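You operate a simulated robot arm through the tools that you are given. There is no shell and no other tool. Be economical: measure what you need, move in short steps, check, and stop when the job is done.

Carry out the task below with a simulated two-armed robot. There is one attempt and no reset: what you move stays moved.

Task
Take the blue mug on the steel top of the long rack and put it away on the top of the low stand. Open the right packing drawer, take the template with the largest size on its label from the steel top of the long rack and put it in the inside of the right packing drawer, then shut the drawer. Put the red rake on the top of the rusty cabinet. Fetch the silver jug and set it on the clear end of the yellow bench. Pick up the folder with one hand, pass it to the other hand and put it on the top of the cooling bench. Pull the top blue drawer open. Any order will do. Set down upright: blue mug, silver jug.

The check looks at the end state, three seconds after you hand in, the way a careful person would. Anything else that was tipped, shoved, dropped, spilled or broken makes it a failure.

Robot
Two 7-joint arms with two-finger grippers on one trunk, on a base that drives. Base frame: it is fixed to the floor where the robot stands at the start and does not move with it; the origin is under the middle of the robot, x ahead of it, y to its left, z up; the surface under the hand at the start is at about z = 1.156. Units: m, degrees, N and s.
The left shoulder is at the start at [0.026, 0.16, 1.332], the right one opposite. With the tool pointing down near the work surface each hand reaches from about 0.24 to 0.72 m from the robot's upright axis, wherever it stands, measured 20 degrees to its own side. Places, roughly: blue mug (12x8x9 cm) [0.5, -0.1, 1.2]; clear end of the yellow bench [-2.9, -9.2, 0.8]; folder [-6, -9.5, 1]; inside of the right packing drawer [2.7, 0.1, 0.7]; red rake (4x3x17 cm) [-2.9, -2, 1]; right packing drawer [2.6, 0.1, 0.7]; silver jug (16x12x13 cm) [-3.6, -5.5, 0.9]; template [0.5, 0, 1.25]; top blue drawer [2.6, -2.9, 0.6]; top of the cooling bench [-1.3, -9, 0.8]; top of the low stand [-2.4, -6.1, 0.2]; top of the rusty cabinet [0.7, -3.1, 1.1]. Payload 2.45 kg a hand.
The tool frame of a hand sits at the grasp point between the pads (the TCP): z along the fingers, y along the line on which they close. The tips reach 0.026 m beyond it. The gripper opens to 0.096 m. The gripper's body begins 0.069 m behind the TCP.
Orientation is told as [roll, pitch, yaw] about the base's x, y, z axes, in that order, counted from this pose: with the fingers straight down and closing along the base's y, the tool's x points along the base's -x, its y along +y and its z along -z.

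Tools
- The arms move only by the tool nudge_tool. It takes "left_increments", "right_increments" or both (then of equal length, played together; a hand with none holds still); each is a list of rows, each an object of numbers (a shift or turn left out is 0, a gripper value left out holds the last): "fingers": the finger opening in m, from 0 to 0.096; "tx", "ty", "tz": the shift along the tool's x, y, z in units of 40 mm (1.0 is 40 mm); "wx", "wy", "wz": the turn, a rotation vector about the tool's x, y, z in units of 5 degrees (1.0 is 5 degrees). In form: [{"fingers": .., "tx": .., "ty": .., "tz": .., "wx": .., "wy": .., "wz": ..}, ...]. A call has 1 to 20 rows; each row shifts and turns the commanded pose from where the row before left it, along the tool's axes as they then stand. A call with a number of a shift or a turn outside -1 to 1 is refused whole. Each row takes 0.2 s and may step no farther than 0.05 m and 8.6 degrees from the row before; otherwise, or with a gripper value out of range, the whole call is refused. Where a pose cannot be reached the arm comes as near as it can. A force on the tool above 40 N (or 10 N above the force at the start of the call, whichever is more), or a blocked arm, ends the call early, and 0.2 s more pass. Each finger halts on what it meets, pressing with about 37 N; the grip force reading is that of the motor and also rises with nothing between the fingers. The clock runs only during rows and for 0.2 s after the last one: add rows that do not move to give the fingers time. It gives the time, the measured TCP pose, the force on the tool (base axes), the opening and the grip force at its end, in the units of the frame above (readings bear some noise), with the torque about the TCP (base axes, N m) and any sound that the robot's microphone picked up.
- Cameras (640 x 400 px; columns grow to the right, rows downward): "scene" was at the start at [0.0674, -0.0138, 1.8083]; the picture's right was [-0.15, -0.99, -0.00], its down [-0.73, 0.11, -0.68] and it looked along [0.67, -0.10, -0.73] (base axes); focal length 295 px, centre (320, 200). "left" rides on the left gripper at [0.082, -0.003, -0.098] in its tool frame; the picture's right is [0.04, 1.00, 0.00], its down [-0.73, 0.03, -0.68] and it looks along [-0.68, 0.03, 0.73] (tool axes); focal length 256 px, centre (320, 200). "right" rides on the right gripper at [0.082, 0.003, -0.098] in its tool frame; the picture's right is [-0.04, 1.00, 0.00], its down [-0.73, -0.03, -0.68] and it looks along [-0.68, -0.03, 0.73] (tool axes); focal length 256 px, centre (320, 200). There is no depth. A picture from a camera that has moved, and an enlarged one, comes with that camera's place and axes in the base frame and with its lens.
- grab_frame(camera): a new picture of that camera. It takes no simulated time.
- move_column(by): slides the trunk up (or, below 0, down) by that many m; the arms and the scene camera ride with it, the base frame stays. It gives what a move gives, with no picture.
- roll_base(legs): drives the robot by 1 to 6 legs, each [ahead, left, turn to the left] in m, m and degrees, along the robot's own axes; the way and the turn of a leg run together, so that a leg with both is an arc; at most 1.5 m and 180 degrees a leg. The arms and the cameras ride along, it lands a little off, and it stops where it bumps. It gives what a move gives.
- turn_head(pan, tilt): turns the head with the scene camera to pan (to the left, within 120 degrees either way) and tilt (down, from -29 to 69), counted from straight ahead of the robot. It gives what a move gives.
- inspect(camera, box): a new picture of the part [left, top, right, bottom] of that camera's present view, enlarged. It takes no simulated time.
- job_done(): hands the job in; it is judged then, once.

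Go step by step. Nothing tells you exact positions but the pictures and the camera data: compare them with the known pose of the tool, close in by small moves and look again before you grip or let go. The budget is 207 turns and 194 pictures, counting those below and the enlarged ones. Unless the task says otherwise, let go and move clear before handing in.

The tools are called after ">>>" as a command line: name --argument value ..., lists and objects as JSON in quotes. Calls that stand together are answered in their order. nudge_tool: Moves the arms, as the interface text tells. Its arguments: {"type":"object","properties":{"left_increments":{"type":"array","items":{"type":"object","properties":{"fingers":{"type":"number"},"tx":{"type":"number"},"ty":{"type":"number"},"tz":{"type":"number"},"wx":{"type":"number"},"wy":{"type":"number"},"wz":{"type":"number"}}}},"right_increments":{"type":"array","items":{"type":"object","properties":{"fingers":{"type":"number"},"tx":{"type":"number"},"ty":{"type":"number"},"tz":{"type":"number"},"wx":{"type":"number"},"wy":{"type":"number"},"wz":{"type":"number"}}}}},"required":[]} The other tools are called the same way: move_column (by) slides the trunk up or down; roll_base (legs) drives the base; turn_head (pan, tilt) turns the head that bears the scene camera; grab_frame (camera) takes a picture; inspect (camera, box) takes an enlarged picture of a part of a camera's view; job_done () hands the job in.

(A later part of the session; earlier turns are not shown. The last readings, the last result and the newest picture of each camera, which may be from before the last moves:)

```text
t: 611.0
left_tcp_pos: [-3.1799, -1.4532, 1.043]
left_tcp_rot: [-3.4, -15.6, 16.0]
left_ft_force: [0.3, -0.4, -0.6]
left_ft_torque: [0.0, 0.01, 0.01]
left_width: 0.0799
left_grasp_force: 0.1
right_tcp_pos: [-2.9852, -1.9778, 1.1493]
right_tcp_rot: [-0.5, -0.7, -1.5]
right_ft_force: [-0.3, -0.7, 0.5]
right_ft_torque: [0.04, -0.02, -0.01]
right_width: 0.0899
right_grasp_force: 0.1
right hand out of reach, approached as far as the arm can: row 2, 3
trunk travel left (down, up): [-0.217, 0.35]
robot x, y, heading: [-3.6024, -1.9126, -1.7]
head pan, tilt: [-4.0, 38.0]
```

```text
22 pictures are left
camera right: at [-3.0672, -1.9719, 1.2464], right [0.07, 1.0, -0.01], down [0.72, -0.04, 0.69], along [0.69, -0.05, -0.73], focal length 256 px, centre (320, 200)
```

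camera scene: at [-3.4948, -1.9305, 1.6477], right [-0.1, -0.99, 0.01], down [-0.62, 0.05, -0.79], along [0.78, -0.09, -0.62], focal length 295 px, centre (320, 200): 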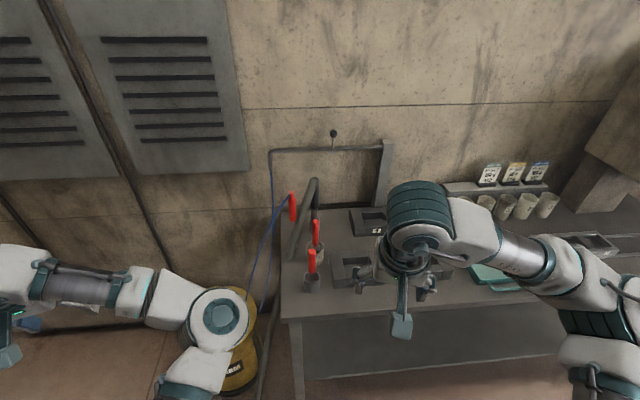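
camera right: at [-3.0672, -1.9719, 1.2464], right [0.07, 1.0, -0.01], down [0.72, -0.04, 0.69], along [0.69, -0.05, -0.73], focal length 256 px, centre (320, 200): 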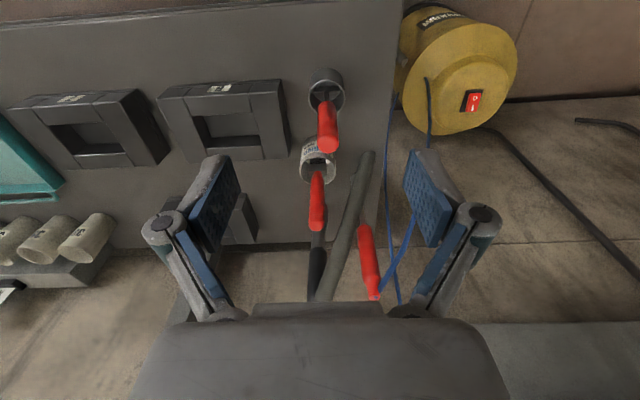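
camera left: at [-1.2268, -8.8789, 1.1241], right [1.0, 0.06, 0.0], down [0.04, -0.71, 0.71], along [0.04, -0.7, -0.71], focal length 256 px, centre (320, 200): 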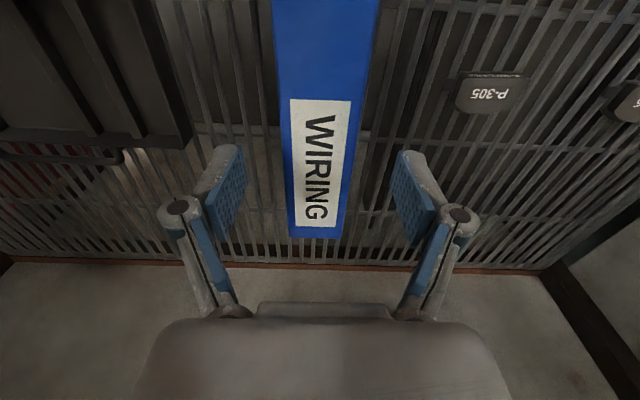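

The hand is at its reach; I tilt it 25° forward to gain length, then move over the handle.

>>> nudge_tool --right_increments '[{"wy": -0.9}, {"wy": -0.9}, {"wy": -0.9}, {"wy": -0.9}, {"wy": -0.9}, {"wy": -0.5}, {"tx": -0.6, "tz": 0.28}, {"tx": -0.6, "tz": 0.28}, {}, {}]'

>>> grab_frame --camera "right"

```text
t: 613.2
left_tcp_pos: [-3.1815, -1.4379, 1.0392]
left_tcp_rot: [-4.0, -15.1, 16.3]
left_ft_force: [0.3, -0.6, -0.1]
left_ft_torque: [-0.02, -0.01, 0.01]
left_width: 0.0801
left_grasp_force: 0.0
right_tcp_pos: [-2.9347, -1.9651, 1.1457]
right_tcp_rot: [-1.1, -25.6, -0.8]
right_ft_force: [-1.3, 1.0, -1.0]
right_ft_torque: [-0.03, -0.01, -0.03]
right_width: 0.09
right_grasp_force: 0.0
trunk travel left (down, up): [-0.217, 0.35]
robot x, y, heading: [-3.6018, -1.91, -1.8]
head pan, tilt: [-4.0, 38.0]
```

```text
21 pictures are left
camera right: at [-3.0516, -1.9577, 1.1995], right [0.06, 1.0, 0.0], down [0.37, -0.02, 0.93], along [0.93, -0.06, -0.37], focal length 256 px, centre (320, 200)
```

right: 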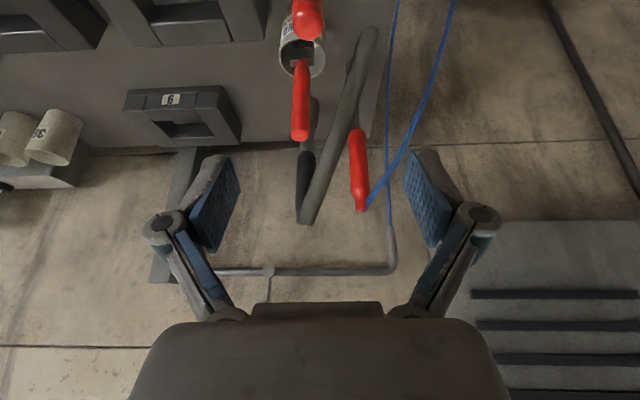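

Right above the handle, clear of the brush behind. I go down and grip.

>>> nudge_tool --right_increments '[{"tx": 0.41, "tz": 0.87, "ty": -0.15}, {"tx": 0.41, "tz": 0.87}, {"tx": 0.41, "tz": 0.87}, {"tx": 0.41, "tz": 0.87}, {}]'

>>> grab_frame --camera "right"

```text
t: 614.4
left_tcp_pos: [-3.1805, -1.4425, 1.0405]
left_tcp_rot: [-3.8, -15.5, 16.2]
left_ft_force: [0.1, -0.4, 0.5]
left_ft_torque: [0.0, -0.04, 0.0]
left_width: 0.0802
left_grasp_force: 0.0
right_tcp_pos: [-2.9353, -1.9791, 0.9923]
right_tcp_rot: [-1.0, -25.7, -0.9]
right_ft_force: [0.1, 0.1, 0.3]
right_ft_torque: [0.04, -0.02, -0.02]
right_width: 0.0903
right_grasp_force: 0.1
trunk travel left (down, up): [-0.217, 0.35]
robot x, y, heading: [-3.6023, -1.9137, -1.7]
head pan, tilt: [-4.0, 38.0]
```

```text
20 pictures are left
camera right: at [-3.0513, -1.9725, 1.0461], right [0.06, 1.0, 0.0], down [0.37, -0.02, 0.93], along [0.93, -0.06, -0.37], focal length 256 px, centre (320, 200)
```

right: 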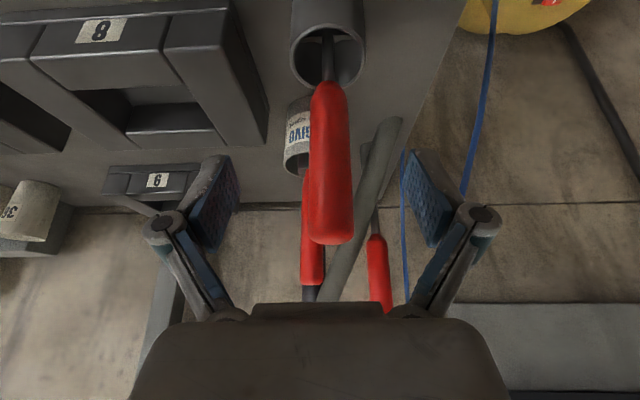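

The handle is between the fingers. I close and lift straight up out of the cup.

>>> nudge_tool --right_increments '[{"ty": 0.1}, {"fingers": 0.0}, {"fingers": 0.0}, {"fingers": 0.0}, {"fingers": 0.0}, {"tx": -0.2, "tz": -0.4}, {"tx": -0.35, "tz": -0.75}, {"tx": -0.35, "tz": -0.75}, {"tx": -0.35, "tz": -0.75}, {"tx": -0.35, "tz": -0.75}, {"tx": -0.35, "tz": -0.75}, {"tx": -0.35, "tz": -0.75}]'

>>> grab_frame --camera "scene"

```text
t: 617.0
left_tcp_pos: [-3.1828, -1.4409, 1.0401]
left_tcp_rot: [-3.8, -15.3, 16.3]
left_ft_force: [0.0, 0.4, 0.9]
left_ft_torque: [-0.02, 0.0, 0.01]
left_width: 0.0801
left_grasp_force: 0.2
right_tcp_pos: [-2.9375, -1.9686, 1.2114]
right_tcp_rot: [-1.1, -25.6, -0.8]
right_ft_force: [0.5, -0.7, 0.0]
right_ft_torque: [0.02, 0.03, 0.01]
right_width: 0.0217
right_grasp_force: 36.6
trunk travel left (down, up): [-0.217, 0.35]
robot x, y, heading: [-3.602, -1.9144, -1.5]
head pan, tilt: [-4.0, 38.0]
```

```text
19 pictures are left
camera scene: at [-3.422, -1.92, 1.5349], right [-0.1, -1.0, 0.0], down [-0.62, 0.06, -0.79], along [0.78, -0.08, -0.62], focal length 295 px, centre (320, 200)
```

scene: 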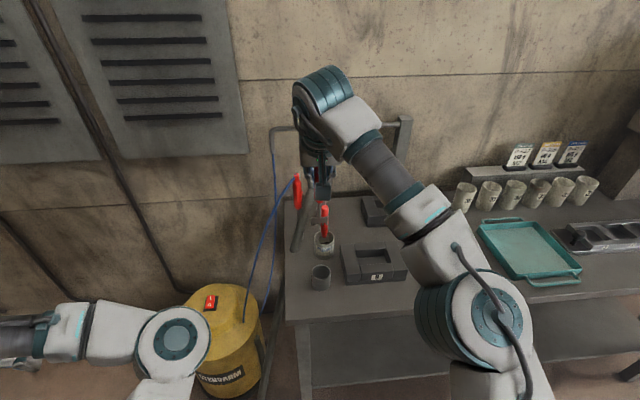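

The rake is held and the cup stayed put. I back away and take the known route south around the machine, facing south.

>>> roll_base --legs '[[-0.25, 0, 0], [0, 0, -88.5], [1.4, 0, 0], [1.05, 0, 0], [0, 0.88, 0]]'

>>> roll_base --legs '[[1.4, 0, 0], [1.25, 0, 0], [0, 1.0, 0], [0, 0.95, 0]]'

```text
t: 638.5
left_tcp_pos: [-2.4943, -4.7565, 1.0431]
left_tcp_rot: [-3.4, -15.4, -72.0]
left_ft_force: [-0.6, -0.5, 0.1]
left_ft_torque: [0.03, 0.01, -0.03]
left_width: 0.0802
left_grasp_force: 0.0
right_tcp_pos: [-3.0129, -5.0202, 1.2082]
right_tcp_rot: [-0.5, -25.6, -89.1]
right_ft_force: [-1.2, 0.0, -0.3]
right_ft_torque: [0.02, -0.03, 0.03]
right_width: 0.0221
right_grasp_force: 36.8
trunk travel left (down, up): [-0.217, 0.35]
robot x, y, heading: [-2.971, -4.3575, -89.6]
head pan, tilt: [-4.0, 38.0]
```

```text
t: 660.7
left_tcp_pos: [-0.5413, -7.3961, 1.046]
left_tcp_rot: [-3.5, -15.6, -72.1]
left_ft_force: [-0.2, 0.5, -0.3]
left_ft_torque: [-0.02, 0.03, -0.02]
left_width: 0.0801
left_grasp_force: 0.0
right_tcp_pos: [-1.0606, -7.6599, 1.2133]
right_tcp_rot: [-0.6, -25.8, -89.5]
right_ft_force: [-0.7, 0.1, -1.2]
right_ft_torque: [0.01, -0.02, -0.03]
right_width: 0.0217
right_grasp_force: 37.3
trunk travel left (down, up): [-0.217, 0.35]
robot x, y, heading: [-1.0151, -6.9934, -89.7]
head pan, tilt: [-4.0, 38.0]
```

Route went well. I turn east, raise the trunk so both hands clear the racks, and go up the aisle to the rusty cabinet.

>>> roll_base --legs '[[0, 0, 89.7], [0, 1.4, 0], [0, 0.3, 0]]'

>>> move_column --by 0.3

>>> roll_base --legs '[[0.84, 0, 0]]'

>>> turn_head --pan 15 --tilt 40

>>> grab_frame --camera "scene"

```text
t: 673.1
left_tcp_pos: [-0.5983, -4.8485, 1.0526]
left_tcp_rot: [-3.1, -16.1, 16.8]
left_ft_force: [0.9, -0.2, 0.5]
left_ft_torque: [0.06, 0.09, 0.01]
left_width: 0.0801
left_grasp_force: 0.0
right_tcp_pos: [-0.3413, -5.3739, 1.2161]
right_tcp_rot: [0.2, -26.2, -0.6]
right_ft_force: [-0.6, -2.1, -0.8]
right_ft_torque: [0.14, 0.06, 0.06]
right_width: 0.0219
right_grasp_force: 37.1
trunk travel left (down, up): [-0.217, 0.35]
robot x, y, heading: [-1.0021, -5.3106, -0.3]
head pan, tilt: [-4.0, 38.0]
```

```text
t: 676.1
left_tcp_pos: [-0.6005, -4.8395, 1.3489]
left_tcp_rot: [-3.6, -16.2, 17.1]
left_ft_force: [-0.3, -0.5, 0.4]
left_ft_torque: [-0.01, -0.01, -0.02]
left_width: 0.08
left_grasp_force: 0.0
right_tcp_pos: [-0.3752, -5.3634, 1.5682]
right_tcp_rot: [-0.4, -30.6, -0.3]
right_ft_force: [-0.4, -0.4, -1.4]
right_ft_torque: [0.0, 0.01, -0.01]
right_width: 0.0218
right_grasp_force: 37.3
trunk travel left (down, up): [-0.517, 0.05]
robot x, y, heading: [-0.9993, -5.308, -0.4]
head pan, tilt: [-4.0, 38.0]
```

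```text
t: 680.6
left_tcp_pos: [0.2457, -4.8507, 1.3488]
left_tcp_rot: [-3.9, -16.3, 16.5]
left_ft_force: [-0.1, -0.4, -0.3]
left_ft_torque: [-0.02, -0.04, 0.0]
left_width: 0.0801
left_grasp_force: 0.1
right_tcp_pos: [0.4701, -5.375, 1.5733]
right_tcp_rot: [-0.7, -30.6, -0.6]
right_ft_force: [-0.4, -0.3, -0.5]
right_ft_torque: [-0.02, 0.02, 0.0]
right_width: 0.0218
right_grasp_force: 36.5
trunk travel left (down, up): [-0.517, 0.05]
robot x, y, heading: [-0.1561, -5.3183, -1.2]
head pan, tilt: [-4.0, 38.0]
```

```text
t: 681.4
left_tcp_pos: [0.2438, -4.8415, 1.3471]
left_tcp_rot: [-4.2, -16.2, 16.8]
left_ft_force: [-1.3, -0.2, -0.6]
left_ft_torque: [-0.04, -0.06, 0.0]
left_width: 0.0798
left_grasp_force: 0.0
right_tcp_pos: [0.4714, -5.3604, 1.5763]
right_tcp_rot: [-1.2, -30.7, -0.3]
right_ft_force: [0.6, 2.2, -0.1]
right_ft_torque: [-0.15, 0.03, -0.09]
right_width: 0.0216
right_grasp_force: 37.2
trunk travel left (down, up): [-0.517, 0.05]
robot x, y, heading: [-0.1541, -5.3187, -1.1]
head pan, tilt: [15.0, 40.0]
```

```text
18 pictures are left
camera scene: at [-0.0837, -5.2618, 1.834], right [0.24, -0.97, 0.02], down [-0.63, -0.17, -0.76], along [0.74, 0.17, -0.65], focal length 295 px, centre (320, 200)
```

scene: 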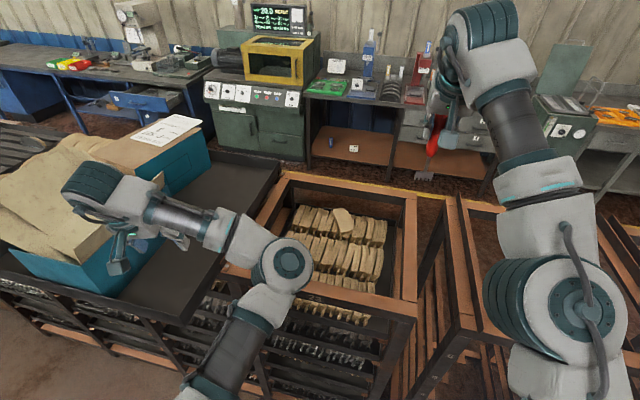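

Boxes on the rack beside the left hand; I raise that hand (I passed here before at z 1.42 safely), then strafe north to the cabinet.

>>> nudge_tool --left_increments '[{"tz": -0.7, "tx": -0.2}, {"tz": -0.7, "tx": -0.2}, {"tz": -0.7, "tx": -0.2}]'

>>> move_column --by 0.048

>>> inspect --camera "scene" --box '[0, 80, 320, 300]'

```text
t: 682.2
left_tcp_pos: [0.2409, -4.8414, 1.4372]
left_tcp_rot: [-4.0, -16.3, 16.7]
left_ft_force: [0.0, -0.3, -0.7]
left_ft_torque: [0.02, -0.06, 0.02]
left_width: 0.0803
left_grasp_force: 0.0
right_tcp_pos: [0.467, -5.3694, 1.5748]
right_tcp_rot: [-0.8, -30.8, -0.6]
right_ft_force: [-0.3, 0.9, -1.2]
right_ft_torque: [-0.08, 0.0, 0.0]
right_width: 0.0217
right_grasp_force: 36.7
trunk travel left (down, up): [-0.517, 0.05]
robot x, y, heading: [-0.157, -5.319, -1.1]
head pan, tilt: [15.0, 40.0]
```

```text
t: 683.1
left_tcp_pos: [0.2399, -4.8574, 1.488]
left_tcp_rot: [-3.4, -16.5, 16.6]
left_ft_force: [0.3, -0.1, -0.7]
left_ft_torque: [0.02, 0.02, -0.04]
left_width: 0.0798
left_grasp_force: 0.1
right_tcp_pos: [0.4661, -5.387, 1.621]
right_tcp_rot: [-0.2, -30.9, -1.0]
right_ft_force: [-1.0, -0.7, -0.9]
right_ft_torque: [0.03, -0.03, 0.0]
right_width: 0.0216
right_grasp_force: 37.0
trunk travel left (down, up): [-0.565, 0.002]
robot x, y, heading: [-0.1565, -5.3193, -1.2]
head pan, tilt: [15.0, 40.0]
```

```text
1.82 times, centred on (160, 190) of scene
camera zoom: at [-0.0867, -5.3124, 1.8828], right [0.24, -0.97, -0.01], down [-0.63, -0.15, -0.77], along [0.74, 0.19, -0.64], focal length 536 px, centre (611, 218)
```

zoom: 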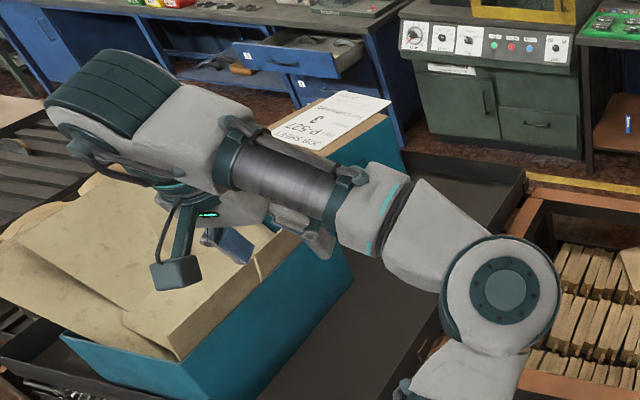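

>>> roll_base --legs '[[0, 1.45, 1.0], [0, 0.77, 0]]'

>>> turn_head --pan -5 --tilt 48

>>> nudge_tool --right_increments '[{}, {}, {}, {}, {}, {}, {}, {}, {}, {}, {}, {}]'

>>> grab_frame --camera "scene"

```text
t: 694.1
left_tcp_pos: [0.2556, -2.7165, 1.5146]
left_tcp_rot: [-0.3, -17.8, 16.0]
left_ft_force: [3.3, -0.4, 2.9]
left_ft_torque: [0.02, 0.37, -0.01]
left_width: 0.0799
left_grasp_force: 0.4
right_tcp_pos: [0.4914, -3.2497, 1.6231]
right_tcp_rot: [3.7, -30.8, -2.5]
right_ft_force: [-1.3, -3.4, 0.0]
right_ft_torque: [0.25, -0.09, 0.13]
right_width: 0.0219
right_grasp_force: 36.9
trunk travel left (down, up): [-0.565, 0.002]
robot x, y, heading: [-0.1301, -3.1045, -0.5]
head pan, tilt: [15.0, 40.0]
```

```text
t: 694.9
left_tcp_pos: [0.2531, -2.6568, 1.4964]
left_tcp_rot: [-2.9, -17.3, 16.8]
left_ft_force: [-1.4, 0.0, 0.7]
left_ft_torque: [-0.04, -0.02, -0.01]
left_width: 0.0799
left_grasp_force: 0.0
right_tcp_pos: [0.5025, -3.1821, 1.6383]
right_tcp_rot: [0.8, -30.8, -1.0]
right_ft_force: [0.1, 0.7, -0.1]
right_ft_torque: [0.02, 0.07, -0.02]
right_width: 0.022
right_grasp_force: 36.9
trunk travel left (down, up): [-0.565, 0.002]
robot x, y, heading: [-0.134, -3.1085, -0.1]
head pan, tilt: [-5.0, 48.0]
```

```text
t: 697.5
left_tcp_pos: [0.2513, -2.6482, 1.4921]
left_tcp_rot: [-2.9, -17.0, 16.8]
left_ft_force: [0.6, 0.5, 0.3]
left_ft_torque: [0.06, 0.05, 0.02]
left_width: 0.0799
left_grasp_force: 0.0
right_tcp_pos: [0.481, -3.1774, 1.622]
right_tcp_rot: [0.7, -31.1, -1.0]
right_ft_force: [-0.3, -1.0, -0.6]
right_ft_torque: [0.04, -0.03, 0.03]
right_width: 0.0218
right_grasp_force: 36.9
trunk travel left (down, up): [-0.565, 0.002]
robot x, y, heading: [-0.1325, -3.1038, 0.0]
head pan, tilt: [-5.0, 48.0]
```

```text
16 pictures are left
camera scene: at [-0.0634, -3.1682, 1.8685], right [-0.09, -1.0, -0.03], down [-0.74, 0.09, -0.66], along [0.66, -0.04, -0.75], focal length 295 px, centre (320, 200)
```

scene: 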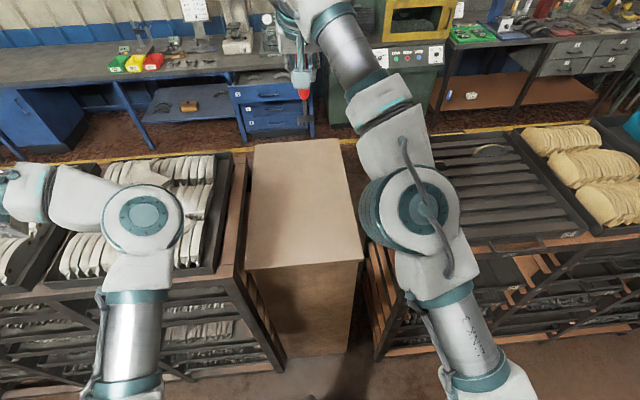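

The rusty cabinet's top (about x 0.37–0.96, y -2.97…-3.31, z ≈ 1.1) is clear. I tilt the rake nearly flat, head forward, and come down over the top.

>>> nudge_tool --right_increments '[{"wy": -0.98}, {"wy": -0.98}, {"wy": -0.98}, {"wy": -0.98}, {"wy": -0.98}, {"wy": -0.98}, {"wy": -0.98}, {"wy": -0.98}, {"wy": -0.98}]'

>>> nudge_tool --right_increments '[{"tx": 0.86, "tz": 0.39, "ty": 0.1}, {"tx": 0.86, "tz": 0.39, "ty": 0.1}, {"tx": 0.86, "tz": 0.39, "ty": 0.1}, {"tx": 0.86, "tz": 0.39, "ty": 0.1}, {"tx": 0.86, "tz": 0.39, "ty": 0.1}, {"tx": 0.86, "tz": 0.39, "ty": 0.1}, {"tx": 0.86, "tz": 0.39, "ty": 0.1}, {}, {}, {}]'

>>> grab_frame --camera "scene"

```text
t: 698.2
left_tcp_pos: [0.2358, -2.7779, 1.5349]
left_tcp_rot: [1.8, -19.7, 14.8]
left_ft_force: [4.0, -6.6, 3.1]
left_ft_torque: [0.55, 0.4, 0.2]
left_width: 0.0801
left_grasp_force: 0.0
right_tcp_pos: [0.4704, -3.3101, 1.6292]
right_tcp_rot: [7.2, -42.9, -6.1]
right_ft_force: [1.7, -2.8, -0.7]
right_ft_torque: [0.13, 0.12, 0.1]
right_width: 0.0215
right_grasp_force: 37.3
trunk travel left (down, up): [-0.565, 0.002]
robot x, y, heading: [-0.1322, -3.1116, -0.7]
head pan, tilt: [-5.0, 48.0]
stopped in row 3 (right hand): the arm was blocked; the commanded pose is now the measured one
```

```text
t: 699.4
left_tcp_pos: [0.2097, -2.7975, 1.5454]
left_tcp_rot: [2.4, -21.1, 21.9]
left_ft_force: [2.1, -5.1, 1.4]
left_ft_torque: [0.31, 0.21, 0.13]
left_width: 0.0799
left_grasp_force: 0.2
right_tcp_pos: [0.3985, -3.3332, 1.4753]
right_tcp_rot: [9.9, -43.1, -7.4]
right_ft_force: [1.6, -3.6, 0.0]
right_ft_torque: [0.23, 0.13, 0.18]
right_width: 0.0217
right_grasp_force: 37.0
trunk travel left (down, up): [-0.565, 0.002]
robot x, y, heading: [-0.1252, -3.1154, -0.2]
head pan, tilt: [-5.0, 48.0]
stopped in row 5 (right hand): the arm was blocked; the commanded pose is now the measured one
```

```text
15 pictures are left
camera scene: at [-0.0699, -3.2004, 1.8695], right [-0.1, -0.99, -0.04], down [-0.74, 0.1, -0.67], along [0.67, -0.03, -0.74], focal length 295 px, centre (320, 200)
```

scene: 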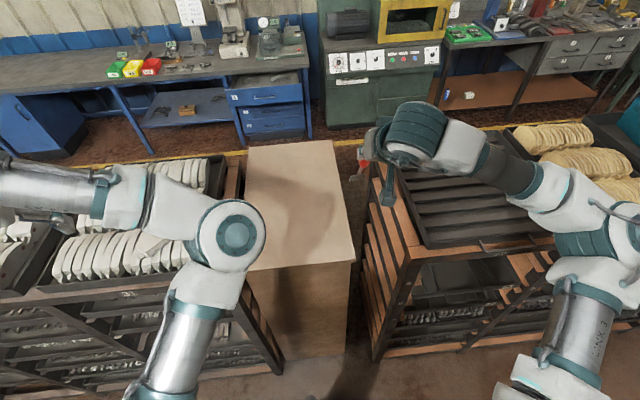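

Strong rocking again at full trunk height. I lower the trunk right away to calm it.

>>> move_column --by -0.12

>>> move_column --by -0.08

>>> turn_head --pan -5 --tilt 47

>>> turn_head --pan -5 --tilt 48

```text
t: 699.9
left_tcp_pos: [0.2156, -2.5692, 1.455]
left_tcp_rot: [-6.4, -17.4, 22.4]
left_ft_force: [-3.1, 1.5, -1.4]
left_ft_torque: [-0.13, -0.28, 0.03]
left_width: 0.08
left_grasp_force: 0.1
right_tcp_pos: [0.4008, -3.091, 1.4677]
right_tcp_rot: [-2.3, -43.8, 1.3]
right_ft_force: [-1.9, 4.1, -0.9]
right_ft_torque: [-0.16, -0.1, -0.12]
right_width: 0.0216
right_grasp_force: 36.0
trunk travel left (down, up): [-0.542, 0.025]
robot x, y, heading: [-0.1278, -3.0926, -0.1]
head pan, tilt: [-5.0, 48.0]
stopped: the arm was blocked; the commanded pose is now the measured one
```

```text
t: 700.5
left_tcp_pos: [0.1907, -2.7793, 1.4949]
left_tcp_rot: [-0.2, -21.3, 25.5]
left_ft_force: [2.9, -3.8, 0.8]
left_ft_torque: [0.25, 0.23, 0.09]
left_width: 0.0802
left_grasp_force: 0.1
right_tcp_pos: [0.3895, -3.3146, 1.4296]
right_tcp_rot: [9.1, -44.1, -5.0]
right_ft_force: [0.6, -2.8, -1.0]
right_ft_torque: [0.14, 0.12, 0.1]
right_width: 0.0216
right_grasp_force: 37.1
trunk travel left (down, up): [-0.521, 0.046]
robot x, y, heading: [-0.1286, -3.1115, 0.2]
head pan, tilt: [-5.0, 48.0]
stopped: the arm was blocked; the commanded pose is now the measured one
```

```text
t: 701.1
left_tcp_pos: [0.2, -2.6117, 1.4532]
left_tcp_rot: [-5.6, -18.7, 24.2]
left_ft_force: [-1.9, -1.2, -0.4]
left_ft_torque: [0.13, -0.15, 0.08]
left_width: 0.08
left_grasp_force: 0.1
right_tcp_pos: [0.3899, -3.1215, 1.4459]
right_tcp_rot: [-0.4, -44.3, 2.6]
right_ft_force: [-1.5, 2.1, -0.5]
right_ft_torque: [-0.1, -0.1, -0.03]
right_width: 0.0216
right_grasp_force: 36.5
trunk travel left (down, up): [-0.521, 0.046]
robot x, y, heading: [-0.1248, -3.0872, 0.2]
head pan, tilt: [-5.0, 47.0]
```

```text
t: 701.7
left_tcp_pos: [0.2069, -2.8132, 1.4972]
left_tcp_rot: [1.4, -21.1, 20.3]
left_ft_force: [2.9, -0.4, 1.7]
left_ft_torque: [0.07, 0.22, 0.03]
left_width: 0.0801
left_grasp_force: 0.3
right_tcp_pos: [0.3953, -3.3192, 1.4287]
right_tcp_rot: [9.1, -43.7, -5.3]
right_ft_force: [0.5, -2.6, -1.4]
right_ft_torque: [0.15, 0.01, 0.08]
right_width: 0.0216
right_grasp_force: 37.4
trunk travel left (down, up): [-0.521, 0.046]
robot x, y, heading: [-0.1255, -3.1151, 0.4]
head pan, tilt: [-5.0, 48.0]
```

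>>> roll_base --legs '[[-0.1, 0, 0]]'

>>> move_column --by -0.15

>>> move_column --by -0.1

>>> move_column --by -0.05

```text
t: 702.5
left_tcp_pos: [0.1733, -2.7063, 1.477]
left_tcp_rot: [-3.1, -20.4, 26.6]
left_ft_force: [1.6, -1.4, 0.6]
left_ft_torque: [0.07, 0.09, -0.01]
left_width: 0.0798
left_grasp_force: 0.1
right_tcp_pos: [0.3584, -3.2509, 1.4334]
right_tcp_rot: [5.4, -44.7, -3.7]
right_ft_force: [2.1, -3.7, -1.8]
right_ft_torque: [0.25, 0.17, 0.26]
right_width: 0.0222
right_grasp_force: 37.2
trunk travel left (down, up): [-0.521, 0.046]
robot x, y, heading: [-0.1468, -3.0883, -1.5]
head pan, tilt: [-5.0, 48.0]
stopped in leg 1: the robot was blocked; the commanded pose is now the measured one
```

```text
t: 703.2
left_tcp_pos: [0.1736, -2.544, 1.3958]
left_tcp_rot: [-9.3, -18.6, 24.1]
left_ft_force: [-2.6, -0.1, -1.9]
left_ft_torque: [-0.05, -0.28, 0.0]
left_width: 0.08
left_grasp_force: 0.0
right_tcp_pos: [0.3515, -3.0551, 1.4164]
right_tcp_rot: [-4.9, -45.6, 4.4]
right_ft_force: [-2.2, 2.3, -1.3]
right_ft_torque: [-0.15, -0.11, -0.14]
right_width: 0.0219
right_grasp_force: 37.2
trunk travel left (down, up): [-0.486, 0.081]
robot x, y, heading: [-0.1396, -3.0692, -1.3]
head pan, tilt: [-5.0, 48.0]
stopped: the arm was blocked; the commanded pose is now the measured one
```

```text
t: 703.7
left_tcp_pos: [0.1585, -2.781, 1.4444]
left_tcp_rot: [-1.3, -23.2, 20.9]
left_ft_force: [3.1, -4.0, 1.2]
left_ft_torque: [0.34, 0.28, 0.14]
left_width: 0.0803
left_grasp_force: 0.3
right_tcp_pos: [0.3366, -3.2897, 1.387]
right_tcp_rot: [7.5, -46.2, -5.0]
right_ft_force: [1.2, -3.9, -0.5]
right_ft_torque: [0.15, 0.16, 0.21]
right_width: 0.0218
right_grasp_force: 37.1
trunk travel left (down, up): [-0.467, 0.1]
robot x, y, heading: [-0.1346, -3.0909, -1.1]
head pan, tilt: [-5.0, 48.0]
stopped: the arm was blocked; the commanded pose is now the measured one
```

```text
t: 704.3
left_tcp_pos: [0.1601, -2.5433, 1.3507]
left_tcp_rot: [-10.5, -19.3, 24.5]
left_ft_force: [-2.5, 0.5, -1.3]
left_ft_torque: [-0.05, -0.27, 0.04]
left_width: 0.0799
left_grasp_force: 0.1
right_tcp_pos: [0.3381, -3.0533, 1.3765]
right_tcp_rot: [-5.9, -46.4, 5.0]
right_ft_force: [-2.1, 3.6, -0.6]
right_ft_torque: [-0.13, -0.12, -0.11]
right_width: 0.0216
right_grasp_force: 37.0
trunk travel left (down, up): [-0.443, 0.123]
robot x, y, heading: [-0.1348, -3.0706, -0.8]
head pan, tilt: [-5.0, 48.0]
stopped: the arm was blocked; the commanded pose is now the measured one
```

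>>> roll_base --legs '[[0.06, 0, 0]]'

>>> move_column --by -0.05

>>> move_column --by -0.05

>>> move_column --by -0.05

>>> move_column --by -0.05

>>> grab_frame --camera "scene"

```text
t: 705.2
left_tcp_pos: [0.1723, -2.6383, 1.3695]
left_tcp_rot: [-9.2, -22.4, 19.1]
left_ft_force: [-1.6, 0.6, -1.7]
left_ft_torque: [-0.11, -0.22, -0.02]
left_width: 0.0797
left_grasp_force: 0.0
right_tcp_pos: [0.3243, -3.1589, 1.3825]
right_tcp_rot: [-2.9, -48.2, -2.1]
right_ft_force: [0.5, 1.6, -1.5]
right_ft_torque: [-0.17, -0.04, -0.12]
right_width: 0.0218
right_grasp_force: 36.8
trunk travel left (down, up): [-0.443, 0.123]
robot x, y, heading: [-0.1255, -3.088, -3.6]
head pan, tilt: [-5.0, 48.0]
stopped in leg 1: the robot was blocked; the commanded pose is now the measured one
```

```text
t: 705.9
left_tcp_pos: [0.1392, -2.8058, 1.3794]
left_tcp_rot: [-3.8, -25.1, 21.4]
left_ft_force: [1.8, -3.7, 0.9]
left_ft_torque: [0.29, 0.2, 0.08]
left_width: 0.0802
left_grasp_force: 0.0
right_tcp_pos: [0.2959, -3.3183, 1.3258]
right_tcp_rot: [6.8, -48.0, -6.1]
right_ft_force: [0.3, -3.2, -0.8]
right_ft_torque: [0.19, 0.14, 0.13]
right_width: 0.0219
right_grasp_force: 36.8
trunk travel left (down, up): [-0.404, 0.163]
robot x, y, heading: [-0.1301, -3.1002, -3.3]
head pan, tilt: [-5.0, 48.0]
stopped: the arm was blocked; the commanded pose is now the measured one
```

```text
t: 706.4
left_tcp_pos: [0.1579, -2.579, 1.2869]
left_tcp_rot: [-12.6, -21.0, 22.6]
left_ft_force: [-2.7, -0.2, -2.2]
left_ft_torque: [-0.01, -0.22, 0.07]
left_width: 0.08
left_grasp_force: 0.0
right_tcp_pos: [0.3106, -3.0834, 1.3183]
right_tcp_rot: [-7.8, -47.9, 4.3]
right_ft_force: [-0.4, 2.1, -2.1]
right_ft_torque: [-0.14, -0.11, -0.12]
right_width: 0.0215
right_grasp_force: 36.9
trunk travel left (down, up): [-0.382, 0.185]
robot x, y, heading: [-0.1254, -3.0736, -3.3]
head pan, tilt: [-5.0, 48.0]
stopped: the arm was blocked; the commanded pose is now the measured one
```

```text
t: 706.9
left_tcp_pos: [0.1348, -2.8069, 1.3288]
left_tcp_rot: [-4.1, -25.1, 21.3]
left_ft_force: [1.5, -3.0, 1.3]
left_ft_torque: [0.28, 0.21, 0.13]
left_width: 0.0799
left_grasp_force: 0.2
right_tcp_pos: [0.2918, -3.3163, 1.2781]
right_tcp_rot: [5.9, -48.5, -5.7]
right_ft_force: [2.1, -3.8, 0.5]
right_ft_torque: [0.15, 0.19, 0.17]
right_width: 0.0217
right_grasp_force: 36.3
trunk travel left (down, up): [-0.36, 0.207]
robot x, y, heading: [-0.131, -3.0984, -3.1]
head pan, tilt: [-5.0, 48.0]
stopped: the arm was blocked; the commanded pose is now the measured one
```

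```text
t: 707.5
left_tcp_pos: [0.1539, -2.5822, 1.2379]
left_tcp_rot: [-13.2, -21.1, 23.3]
left_ft_force: [-1.8, 0.7, 0.2]
left_ft_torque: [0.01, -0.16, 0.02]
left_width: 0.0798
left_grasp_force: 0.0
right_tcp_pos: [0.3041, -3.083, 1.2728]
right_tcp_rot: [-9.1, -48.5, 5.3]
right_ft_force: [-1.9, 2.7, -0.7]
right_ft_torque: [-0.13, -0.11, -0.13]
right_width: 0.0215
right_grasp_force: 36.9
trunk travel left (down, up): [-0.339, 0.228]
robot x, y, heading: [-0.1194, -3.0733, -3.3]
head pan, tilt: [-5.0, 48.0]
stopped: the arm was blocked; the commanded pose is now the measured one
```

```text
14 pictures are left
camera scene: at [-0.0173, -2.9938, 1.6431], right [-0.14, -0.99, 0.06], down [-0.74, 0.07, -0.67], along [0.66, -0.13, -0.74], focal length 295 px, centre (320, 200)
```

scene: 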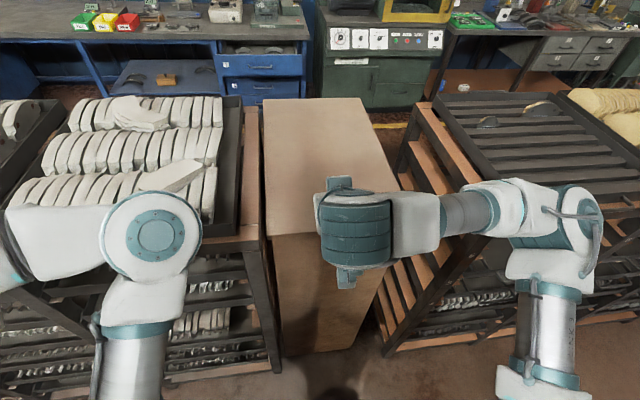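

The left elbow is close to the castings. I step the base back in small moves to gain clearance.

>>> roll_base --legs '[[-0.15, 0, 0]]'

>>> roll_base --legs '[[-0.12, 0, 0]]'

>>> roll_base --legs '[[-0.08, 0, 3]]'

>>> nudge_tool --left_increments '[{}, {}]'

```text
t: 708.4
left_tcp_pos: [0.1162, -2.6178, 1.2471]
left_tcp_rot: [-12.4, -22.5, 24.6]
left_ft_force: [-1.0, 0.0, -1.4]
left_ft_torque: [-0.09, -0.12, -0.03]
left_width: 0.0798
left_grasp_force: 0.1
right_tcp_pos: [0.2888, -3.115, 1.2707]
right_tcp_rot: [-8.0, -48.9, 5.8]
right_ft_force: [-0.2, 3.0, -1.3]
right_ft_torque: [-0.13, -0.05, -0.14]
right_width: 0.0221
right_grasp_force: 37.1
trunk travel left (down, up): [-0.339, 0.228]
robot x, y, heading: [-0.1405, -3.0897, -0.4]
head pan, tilt: [-5.0, 48.0]
stopped in leg 1: the robot was blocked; the commanded pose is now the measured one
```

```text
t: 709.4
left_tcp_pos: [0.0686, -2.6256, 1.2429]
left_tcp_rot: [-13.3, -22.9, 26.6]
left_ft_force: [-2.8, -0.2, -1.7]
left_ft_torque: [-0.04, -0.21, -0.03]
left_width: 0.0796
left_grasp_force: 0.0
right_tcp_pos: [0.2525, -3.1219, 1.2692]
right_tcp_rot: [-8.7, -49.1, 7.1]
right_ft_force: [-1.6, 3.2, -1.6]
right_ft_torque: [-0.14, -0.13, -0.11]
right_width: 0.0219
right_grasp_force: 37.0
trunk travel left (down, up): [-0.339, 0.228]
robot x, y, heading: [-0.1705, -3.1104, 0.7]
head pan, tilt: [-5.0, 48.0]
stopped in leg 1: the robot was blocked; the commanded pose is now the measured one
```

```text
t: 710.4
left_tcp_pos: [0.0038, -2.6361, 1.2419]
left_tcp_rot: [-14.2, -23.6, 30.0]
left_ft_force: [-1.7, 0.7, -0.6]
left_ft_torque: [-0.05, -0.23, 0.01]
left_width: 0.0798
left_grasp_force: 0.1
right_tcp_pos: [0.2175, -3.1228, 1.2705]
right_tcp_rot: [-9.0, -49.8, 9.8]
right_ft_force: [-1.4, 2.3, -1.4]
right_ft_torque: [-0.13, -0.13, -0.14]
right_width: 0.0217
right_grasp_force: 37.6
trunk travel left (down, up): [-0.339, 0.228]
robot x, y, heading: [-0.1985, -3.131, 4.1]
head pan, tilt: [-5.0, 48.0]
stopped in leg 1: the robot was blocked; the commanded pose is now the measured one
```

```text
t: 711.0
left_tcp_pos: [0.0031, -2.84, 1.2984]
left_tcp_rot: [-6.1, -27.3, 26.9]
left_ft_force: [5.2, -1.8, -1.7]
left_ft_torque: [0.13, 0.29, 0.0]
left_width: 0.0803
left_grasp_force: 0.2
right_tcp_pos: [0.2174, -3.3337, 1.2576]
right_tcp_rot: [4.0, -50.3, -1.1]
right_ft_force: [1.7, -3.6, -0.5]
right_ft_torque: [0.17, 0.09, 0.18]
right_width: 0.022
right_grasp_force: 37.4
trunk travel left (down, up): [-0.339, 0.228]
robot x, y, heading: [-0.2036, -3.1569, 4.2]
head pan, tilt: [-5.0, 48.0]
stopped in row 2 (right hand): the arm was blocked; the commanded pose is now the measured one
```

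>>> move_column --by -0.1

>>> move_column --by -0.1

>>> move_column --by -0.08

>>> move_column --by -0.06

>>> turn_head --pan -5 --tilt 45

>>> grab_frame --camera "scene"

```text
t: 711.5
left_tcp_pos: [-0.0171, -2.633, 1.2242]
left_tcp_rot: [-15.8, -24.1, 31.1]
left_ft_force: [-0.5, 0.7, -0.4]
left_ft_torque: [-0.05, -0.05, 0.02]
left_width: 0.0803
left_grasp_force: 0.2
right_tcp_pos: [0.1944, -3.1231, 1.2626]
right_tcp_rot: [-10.1, -51.1, 10.4]
right_ft_force: [-1.4, 2.7, 0.0]
right_ft_torque: [-0.09, -0.01, -0.12]
right_width: 0.0218
right_grasp_force: 36.6
trunk travel left (down, up): [-0.322, 0.244]
robot x, y, heading: [-0.2028, -3.129, 4.2]
head pan, tilt: [-5.0, 48.0]
stopped: the arm was blocked; the commanded pose is now the measured one
```

```text
t: 712.8
left_tcp_pos: [-0.0097, -2.7804, 1.1706]
left_tcp_rot: [-9.4, -27.4, 28.1]
left_ft_force: [1.2, -0.6, 1.4]
left_ft_torque: [-0.01, 0.13, -0.05]
left_width: 0.0801
left_grasp_force: 0.1
right_tcp_pos: [0.2008, -3.2723, 1.1562]
right_tcp_rot: [-0.2, -51.6, 2.2]
right_ft_force: [1.5, -1.2, -0.2]
right_ft_torque: [0.1, 0.11, 0.11]
right_width: 0.0218
right_grasp_force: 36.8
trunk travel left (down, up): [-0.222, 0.344]
robot x, y, heading: [-0.1993, -3.1502, 4.1]
head pan, tilt: [-5.0, 48.0]
```

```text
t: 714.0
left_tcp_pos: [-0.0153, -2.7033, 1.0664]
left_tcp_rot: [-12.8, -25.8, 29.6]
left_ft_force: [0.2, -0.9, 0.7]
left_ft_torque: [-0.02, 0.0, -0.01]
left_width: 0.0799
left_grasp_force: 0.0
right_tcp_pos: [0.1975, -3.1941, 1.0815]
right_tcp_rot: [-5.5, -51.6, 6.4]
right_ft_force: [-1.3, 0.1, 1.3]
right_ft_torque: [-0.01, 0.02, 0.02]
right_width: 0.0216
right_grasp_force: 36.7
trunk travel left (down, up): [-0.142, 0.424]
robot x, y, heading: [-0.1988, -3.1396, 4.3]
head pan, tilt: [-5.0, 48.0]
```

```text
t: 715.0
left_tcp_pos: [-0.0175, -2.6641, 0.9945]
left_tcp_rot: [-14.6, -24.9, 30.4]
left_ft_force: [-1.1, 0.7, -0.4]
left_ft_torque: [-0.04, -0.09, -0.01]
left_width: 0.0801
left_grasp_force: 0.0
right_tcp_pos: [0.1955, -3.1558, 1.0247]
right_tcp_rot: [-8.3, -51.6, 8.7]
right_ft_force: [-1.4, 2.4, -1.0]
right_ft_torque: [-0.09, 0.0, -0.09]
right_width: 0.0218
right_grasp_force: 36.9
trunk travel left (down, up): [-0.082, 0.484]
robot x, y, heading: [-0.2012, -3.1299, 4.2]
head pan, tilt: [-5.0, 48.0]
```

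```text
t: 715.6
left_tcp_pos: [-0.0104, -2.7203, 1.011]
left_tcp_rot: [-11.8, -25.9, 29.3]
left_ft_force: [0.4, 0.3, 0.5]
left_ft_torque: [-0.02, 0.05, -0.02]
left_width: 0.0803
left_grasp_force: 0.0
right_tcp_pos: [0.2019, -3.2128, 1.0173]
right_tcp_rot: [-4.2, -51.2, 5.3]
right_ft_force: [-0.1, 0.0, 0.3]
right_ft_torque: [-0.01, 0.04, 0.01]
right_width: 0.0218
right_grasp_force: 37.0
trunk travel left (down, up): [-0.082, 0.484]
robot x, y, heading: [-0.2026, -3.1391, 4.1]
head pan, tilt: [-5.0, 45.0]
```

```text
13 pictures are left
camera scene: at [0.1181, -3.1545, 1.3646], right [-0.02, -1.0, -0.02], down [-0.71, 0.03, -0.7], along [0.7, 0.0, -0.71], focal length 295 px, centre (320, 200)
```

scene: 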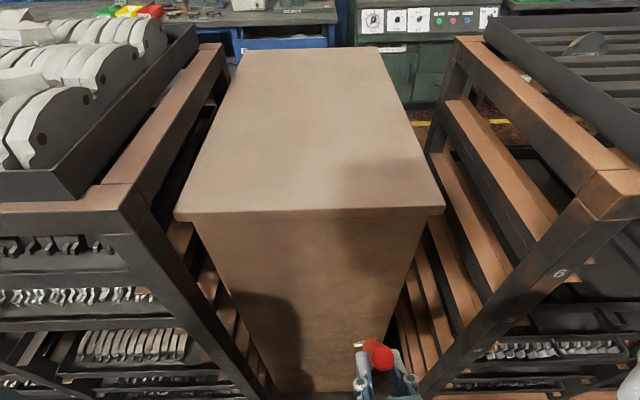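

At this low trunk height the rocking dies out. I wait a little, then raise the right hand with the arm alone.

>>> nudge_tool --right_increments '[{}, {}, {}, {}, {}, {}, {}, {}, {}, {}, {}, {}, {}, {}, {}, {}, {}, {}, {}, {}]'

>>> nudge_tool --right_increments '[{"tx": -0.78, "tz": -0.63}, {"tx": -0.78, "tz": -0.63}, {"tx": -0.78, "tz": -0.63}, {"tx": -0.78, "tz": -0.63}, {"tx": -0.78, "tz": -0.63}, {"tx": -0.78, "tz": -0.63}, {"tx": -0.78, "tz": -0.63}, {}, {}, {}, {}, {}]'

>>> grab_frame --camera "scene"

```text
t: 720.0
left_tcp_pos: [-0.0182, -2.6815, 1.0013]
left_tcp_rot: [-13.8, -25.3, 30.3]
left_ft_force: [-0.7, -0.1, 0.6]
left_ft_torque: [0.0, -0.02, -0.01]
left_width: 0.0799
left_grasp_force: 0.1
right_tcp_pos: [0.1924, -3.1729, 1.0234]
right_tcp_rot: [-7.1, -51.6, 8.0]
right_ft_force: [-0.9, -0.3, -1.0]
right_ft_torque: [-0.05, -0.03, -0.04]
right_width: 0.0219
right_grasp_force: 37.5
trunk travel left (down, up): [-0.082, 0.484]
robot x, y, heading: [-0.2036, -3.1307, 4.1]
head pan, tilt: [-5.0, 45.0]
stopped in row 20 (right hand): the arm was blocked; the commanded pose is now the measured one
```

```text
t: 721.6
left_tcp_pos: [-0.023, -2.6772, 1.0028]
left_tcp_rot: [-13.9, -25.4, 30.5]
left_ft_force: [0.4, -1.2, 0.0]
left_ft_torque: [0.01, -0.01, 0.0]
left_width: 0.0802
left_grasp_force: 0.0
right_tcp_pos: [0.2103, -3.1576, 1.2305]
right_tcp_rot: [-20.2, -54.2, 22.3]
right_ft_force: [-0.7, 1.2, -1.0]
right_ft_torque: [-0.05, 0.07, -0.06]
right_width: 0.0218
right_grasp_force: 36.7
right hand out of reach, approached as far as the arm can: row 5, 6, 7
trunk travel left (down, up): [-0.082, 0.484]
robot x, y, heading: [-0.2045, -3.1266, 4.2]
head pan, tilt: [-5.0, 45.0]
stopped in row 8 (right hand): the arm was blocked; the commanded pose is now the measured one
```

```text
12 pictures are left
camera scene: at [0.1173, -3.0886, 1.3778], right [0.01, -1.0, 0.01], down [-0.6, -0.02, -0.8], along [0.8, 0.0, -0.6], focal length 295 px, centre (320, 200)
```

scene: 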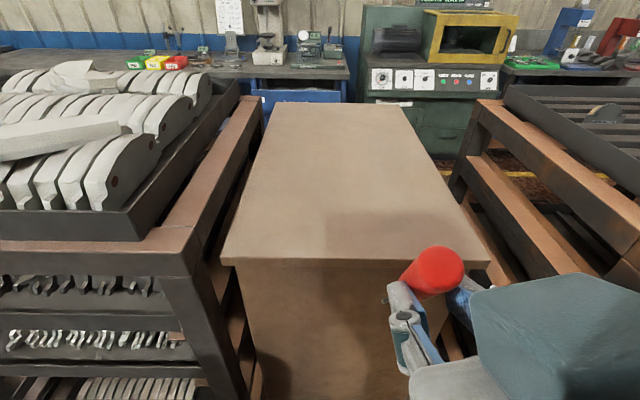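

I see a casting lying across the front of the tray beside the cabinet; I look closely at whether my elbow disturbed it.

>>> inspect --camera "scene" --box '[0, 40, 260, 250]'

```text
1.90 times, centred on (130, 145) of scene
camera zoom: at [0.1173, -3.0886, 1.3778], right [0.01, -1.0, 0.01], down [-0.6, -0.02, -0.8], along [0.8, 0.0, -0.6], focal length 562 px, centre (682, 305)
```

zoom: 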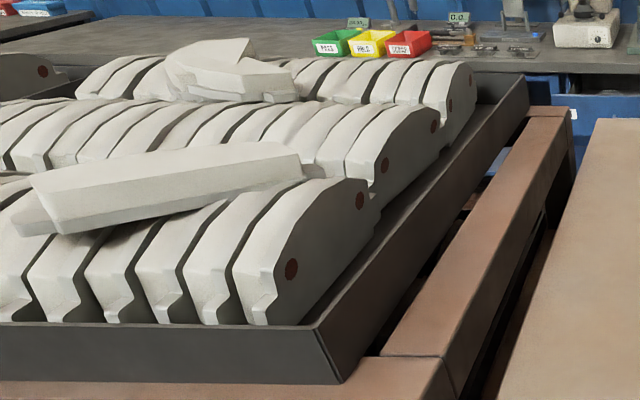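

Those are loose pieces lying on top of complete rows, like the one further back — nothing seems knocked out of place. I now lay the rake: tilt further and extend over the cabinet.

>>> nudge_tool --right_increments '[{"wy": -0.85}, {"wy": -0.85}, {"wy": -0.85}, {"wy": -0.85}, {"wy": -0.8}, {"tx": -0.3, "tz": 0.75}, {"tx": -0.3, "tz": 0.75}, {"tx": -0.3, "tz": 0.75}, {"tx": -0.3, "tz": 0.75}, {"tx": -0.25, "tz": 0.75}, {"tx": -0.2, "tz": 0.75}, {"tx": -0.2, "tz": 0.75}, {"tx": -0.2, "tz": 0.75}]'

>>> grab_frame --camera "scene"

```text
t: 724.4
left_tcp_pos: [-0.0189, -2.6983, 1.0068]
left_tcp_rot: [-12.9, -25.8, 29.9]
left_ft_force: [-0.2, -0.5, -0.4]
left_ft_torque: [0.07, 0.01, 0.06]
left_width: 0.0801
left_grasp_force: 0.1
right_tcp_pos: [0.4669, -3.1544, 1.2578]
right_tcp_rot: [-37.6, -73.7, 41.7]
right_ft_force: [0.2, -1.2, -0.4]
right_ft_torque: [-0.01, 0.05, 0.02]
right_width: 0.0216
right_grasp_force: 36.7
trunk travel left (down, up): [-0.082, 0.484]
robot x, y, heading: [-0.2063, -3.1269, 4.0]
head pan, tilt: [-5.0, 45.0]
```

```text
10 pictures are left
camera scene: at [0.1171, -3.1227, 1.3653], right [-0.02, -1.0, -0.01], down [-0.71, 0.02, -0.7], along [0.7, -0.01, -0.71], focal length 295 px, centre (320, 200)
```

scene: 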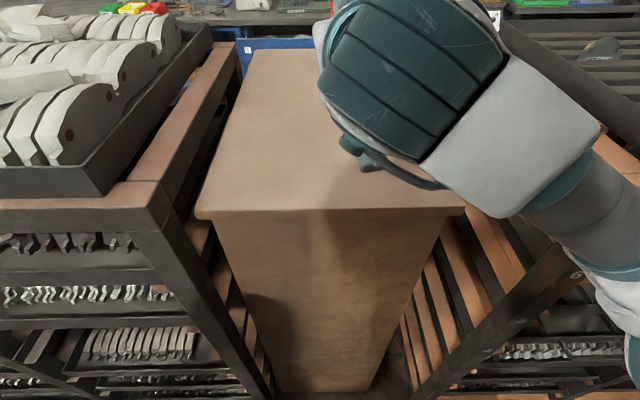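

>>> nudge_tool --right_increments '[{"tx": -0.2, "tz": 0.72}, {"tx": -0.2, "tz": 0.72}, {"tx": 0.4, "tz": 0.11}, {"tx": 0.4, "tz": 0.11}, {"tx": 0.3, "tz": 0.08}, {"tx": 0.15, "tz": 0.04}, {"tx": 0.15, "tz": 0.04}, {"tx": 0.15, "tz": 0.04}, {"tx": 0.15, "tz": 0.04}, {"tx": 0.15, "tz": 0.04}]'

>>> grab_frame --camera "right"

```text
t: 726.6
left_tcp_pos: [-0.0213, -2.6849, 1.0049]
left_tcp_rot: [-13.5, -25.5, 30.2]
left_ft_force: [0.1, -0.5, -0.3]
left_ft_torque: [-0.02, 0.02, 0.0]
left_width: 0.08
left_grasp_force: 0.0
right_tcp_pos: [0.5269, -3.1469, 1.1871]
right_tcp_rot: [-39.3, -73.4, 43.5]
right_ft_force: [-0.2, 0.0, -0.6]
right_ft_torque: [0.0, 0.05, 0.0]
right_width: 0.0216
right_grasp_force: 37.2
trunk travel left (down, up): [-0.082, 0.484]
robot x, y, heading: [-0.2043, -3.1256, 4.0]
head pan, tilt: [-5.0, 45.0]
```

```text
9 pictures are left
camera right: at [0.414, -3.166, 1.1304], right [-0.08, 0.99, -0.14], down [-0.51, 0.08, 0.86], along [0.86, 0.14, 0.49], focal length 256 px, centre (320, 200)
```

right: 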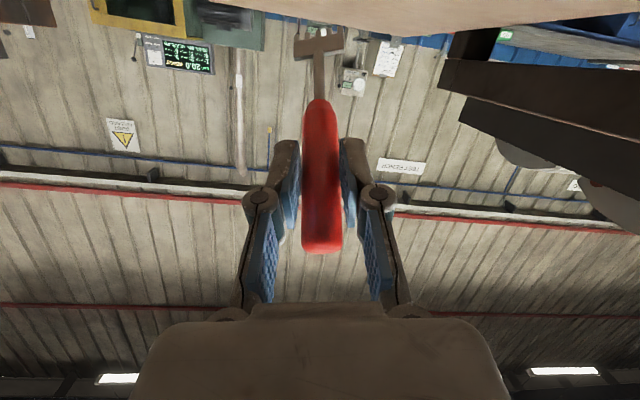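

The rake's head is almost touching the top. I lower a few millimetres more, then open slowly so it settles flat.

>>> nudge_tool --right_increments '[{"tx": 0.1, "tz": 0.03}, {"tx": 0.1, "tz": 0.03}, {"tx": 0.1, "tz": 0.03}, {"tx": 0.1, "tz": 0.03}]'

>>> grab_frame --camera "right"

```text
t: 727.6
left_tcp_pos: [-0.021, -2.6881, 1.0051]
left_tcp_rot: [-13.4, -25.6, 30.2]
left_ft_force: [-0.7, -0.7, 1.1]
left_ft_torque: [0.0, -0.03, 0.01]
left_width: 0.0799
left_grasp_force: 0.0
right_tcp_pos: [0.5286, -3.1534, 1.1703]
right_tcp_rot: [-38.9, -73.5, 43.1]
right_ft_force: [0.6, -0.7, -0.8]
right_ft_torque: [-0.02, 0.0, 0.01]
right_width: 0.0218
right_grasp_force: 36.8
trunk travel left (down, up): [-0.082, 0.484]
robot x, y, heading: [-0.2064, -3.1252, 4.1]
head pan, tilt: [-5.0, 45.0]
```

```text
8 pictures are left
camera right: at [0.4154, -3.1721, 1.1139], right [-0.08, 0.99, -0.14], down [-0.51, 0.08, 0.86], along [0.86, 0.14, 0.49], focal length 256 px, centre (320, 200)
```

right: 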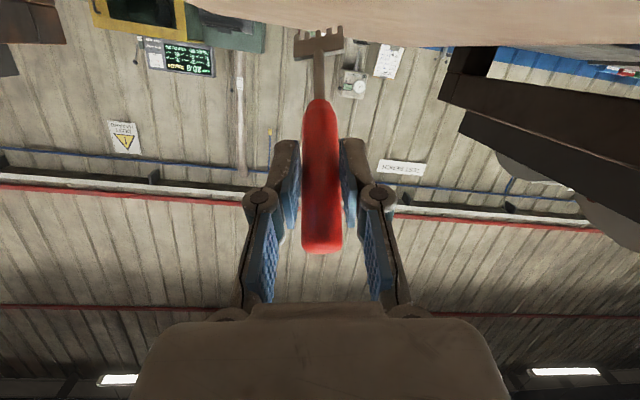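

>>> nudge_tool --right_increments '[{"tx": 0.06, "tz": 0.02}, {"fingers": 0.024}, {"fingers": 0.026}, {"fingers": 0.03}, {"fingers": 0.036}, {"fingers": 0.045}, {"fingers": 0.06}, {"fingers": 0.07}, {}]'

>>> grab_frame --camera "right"

```text
t: 729.6
left_tcp_pos: [-0.0208, -2.6889, 1.0051]
left_tcp_rot: [-13.4, -25.7, 30.3]
left_ft_force: [0.1, -0.7, 0.1]
left_ft_torque: [0.01, 0.02, -0.01]
left_width: 0.08
left_grasp_force: 0.0
right_tcp_pos: [0.529, -3.154, 1.1687]
right_tcp_rot: [-38.9, -73.5, 43.2]
right_ft_force: [-0.2, 0.1, 1.1]
right_ft_torque: [-0.02, 0.02, 0.02]
right_width: 0.0699
right_grasp_force: 0.1
trunk travel left (down, up): [-0.082, 0.484]
robot x, y, heading: [-0.2056, -3.1229, 4.3]
head pan, tilt: [-5.0, 45.0]
```

```text
7 pictures are left
camera right: at [0.4156, -3.1721, 1.1116], right [-0.08, 0.99, -0.14], down [-0.51, 0.08, 0.86], along [0.86, 0.14, 0.49], focal length 256 px, centre (320, 200)
```

right: 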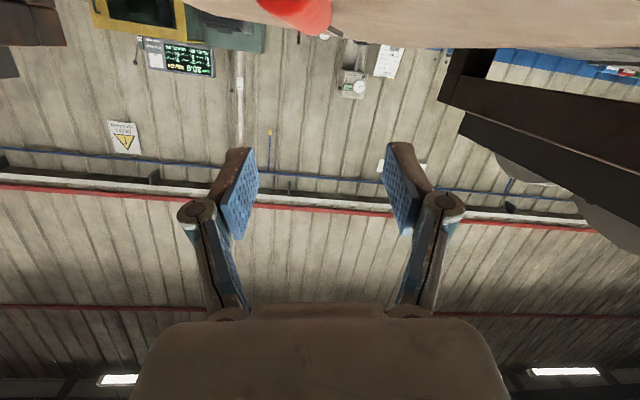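

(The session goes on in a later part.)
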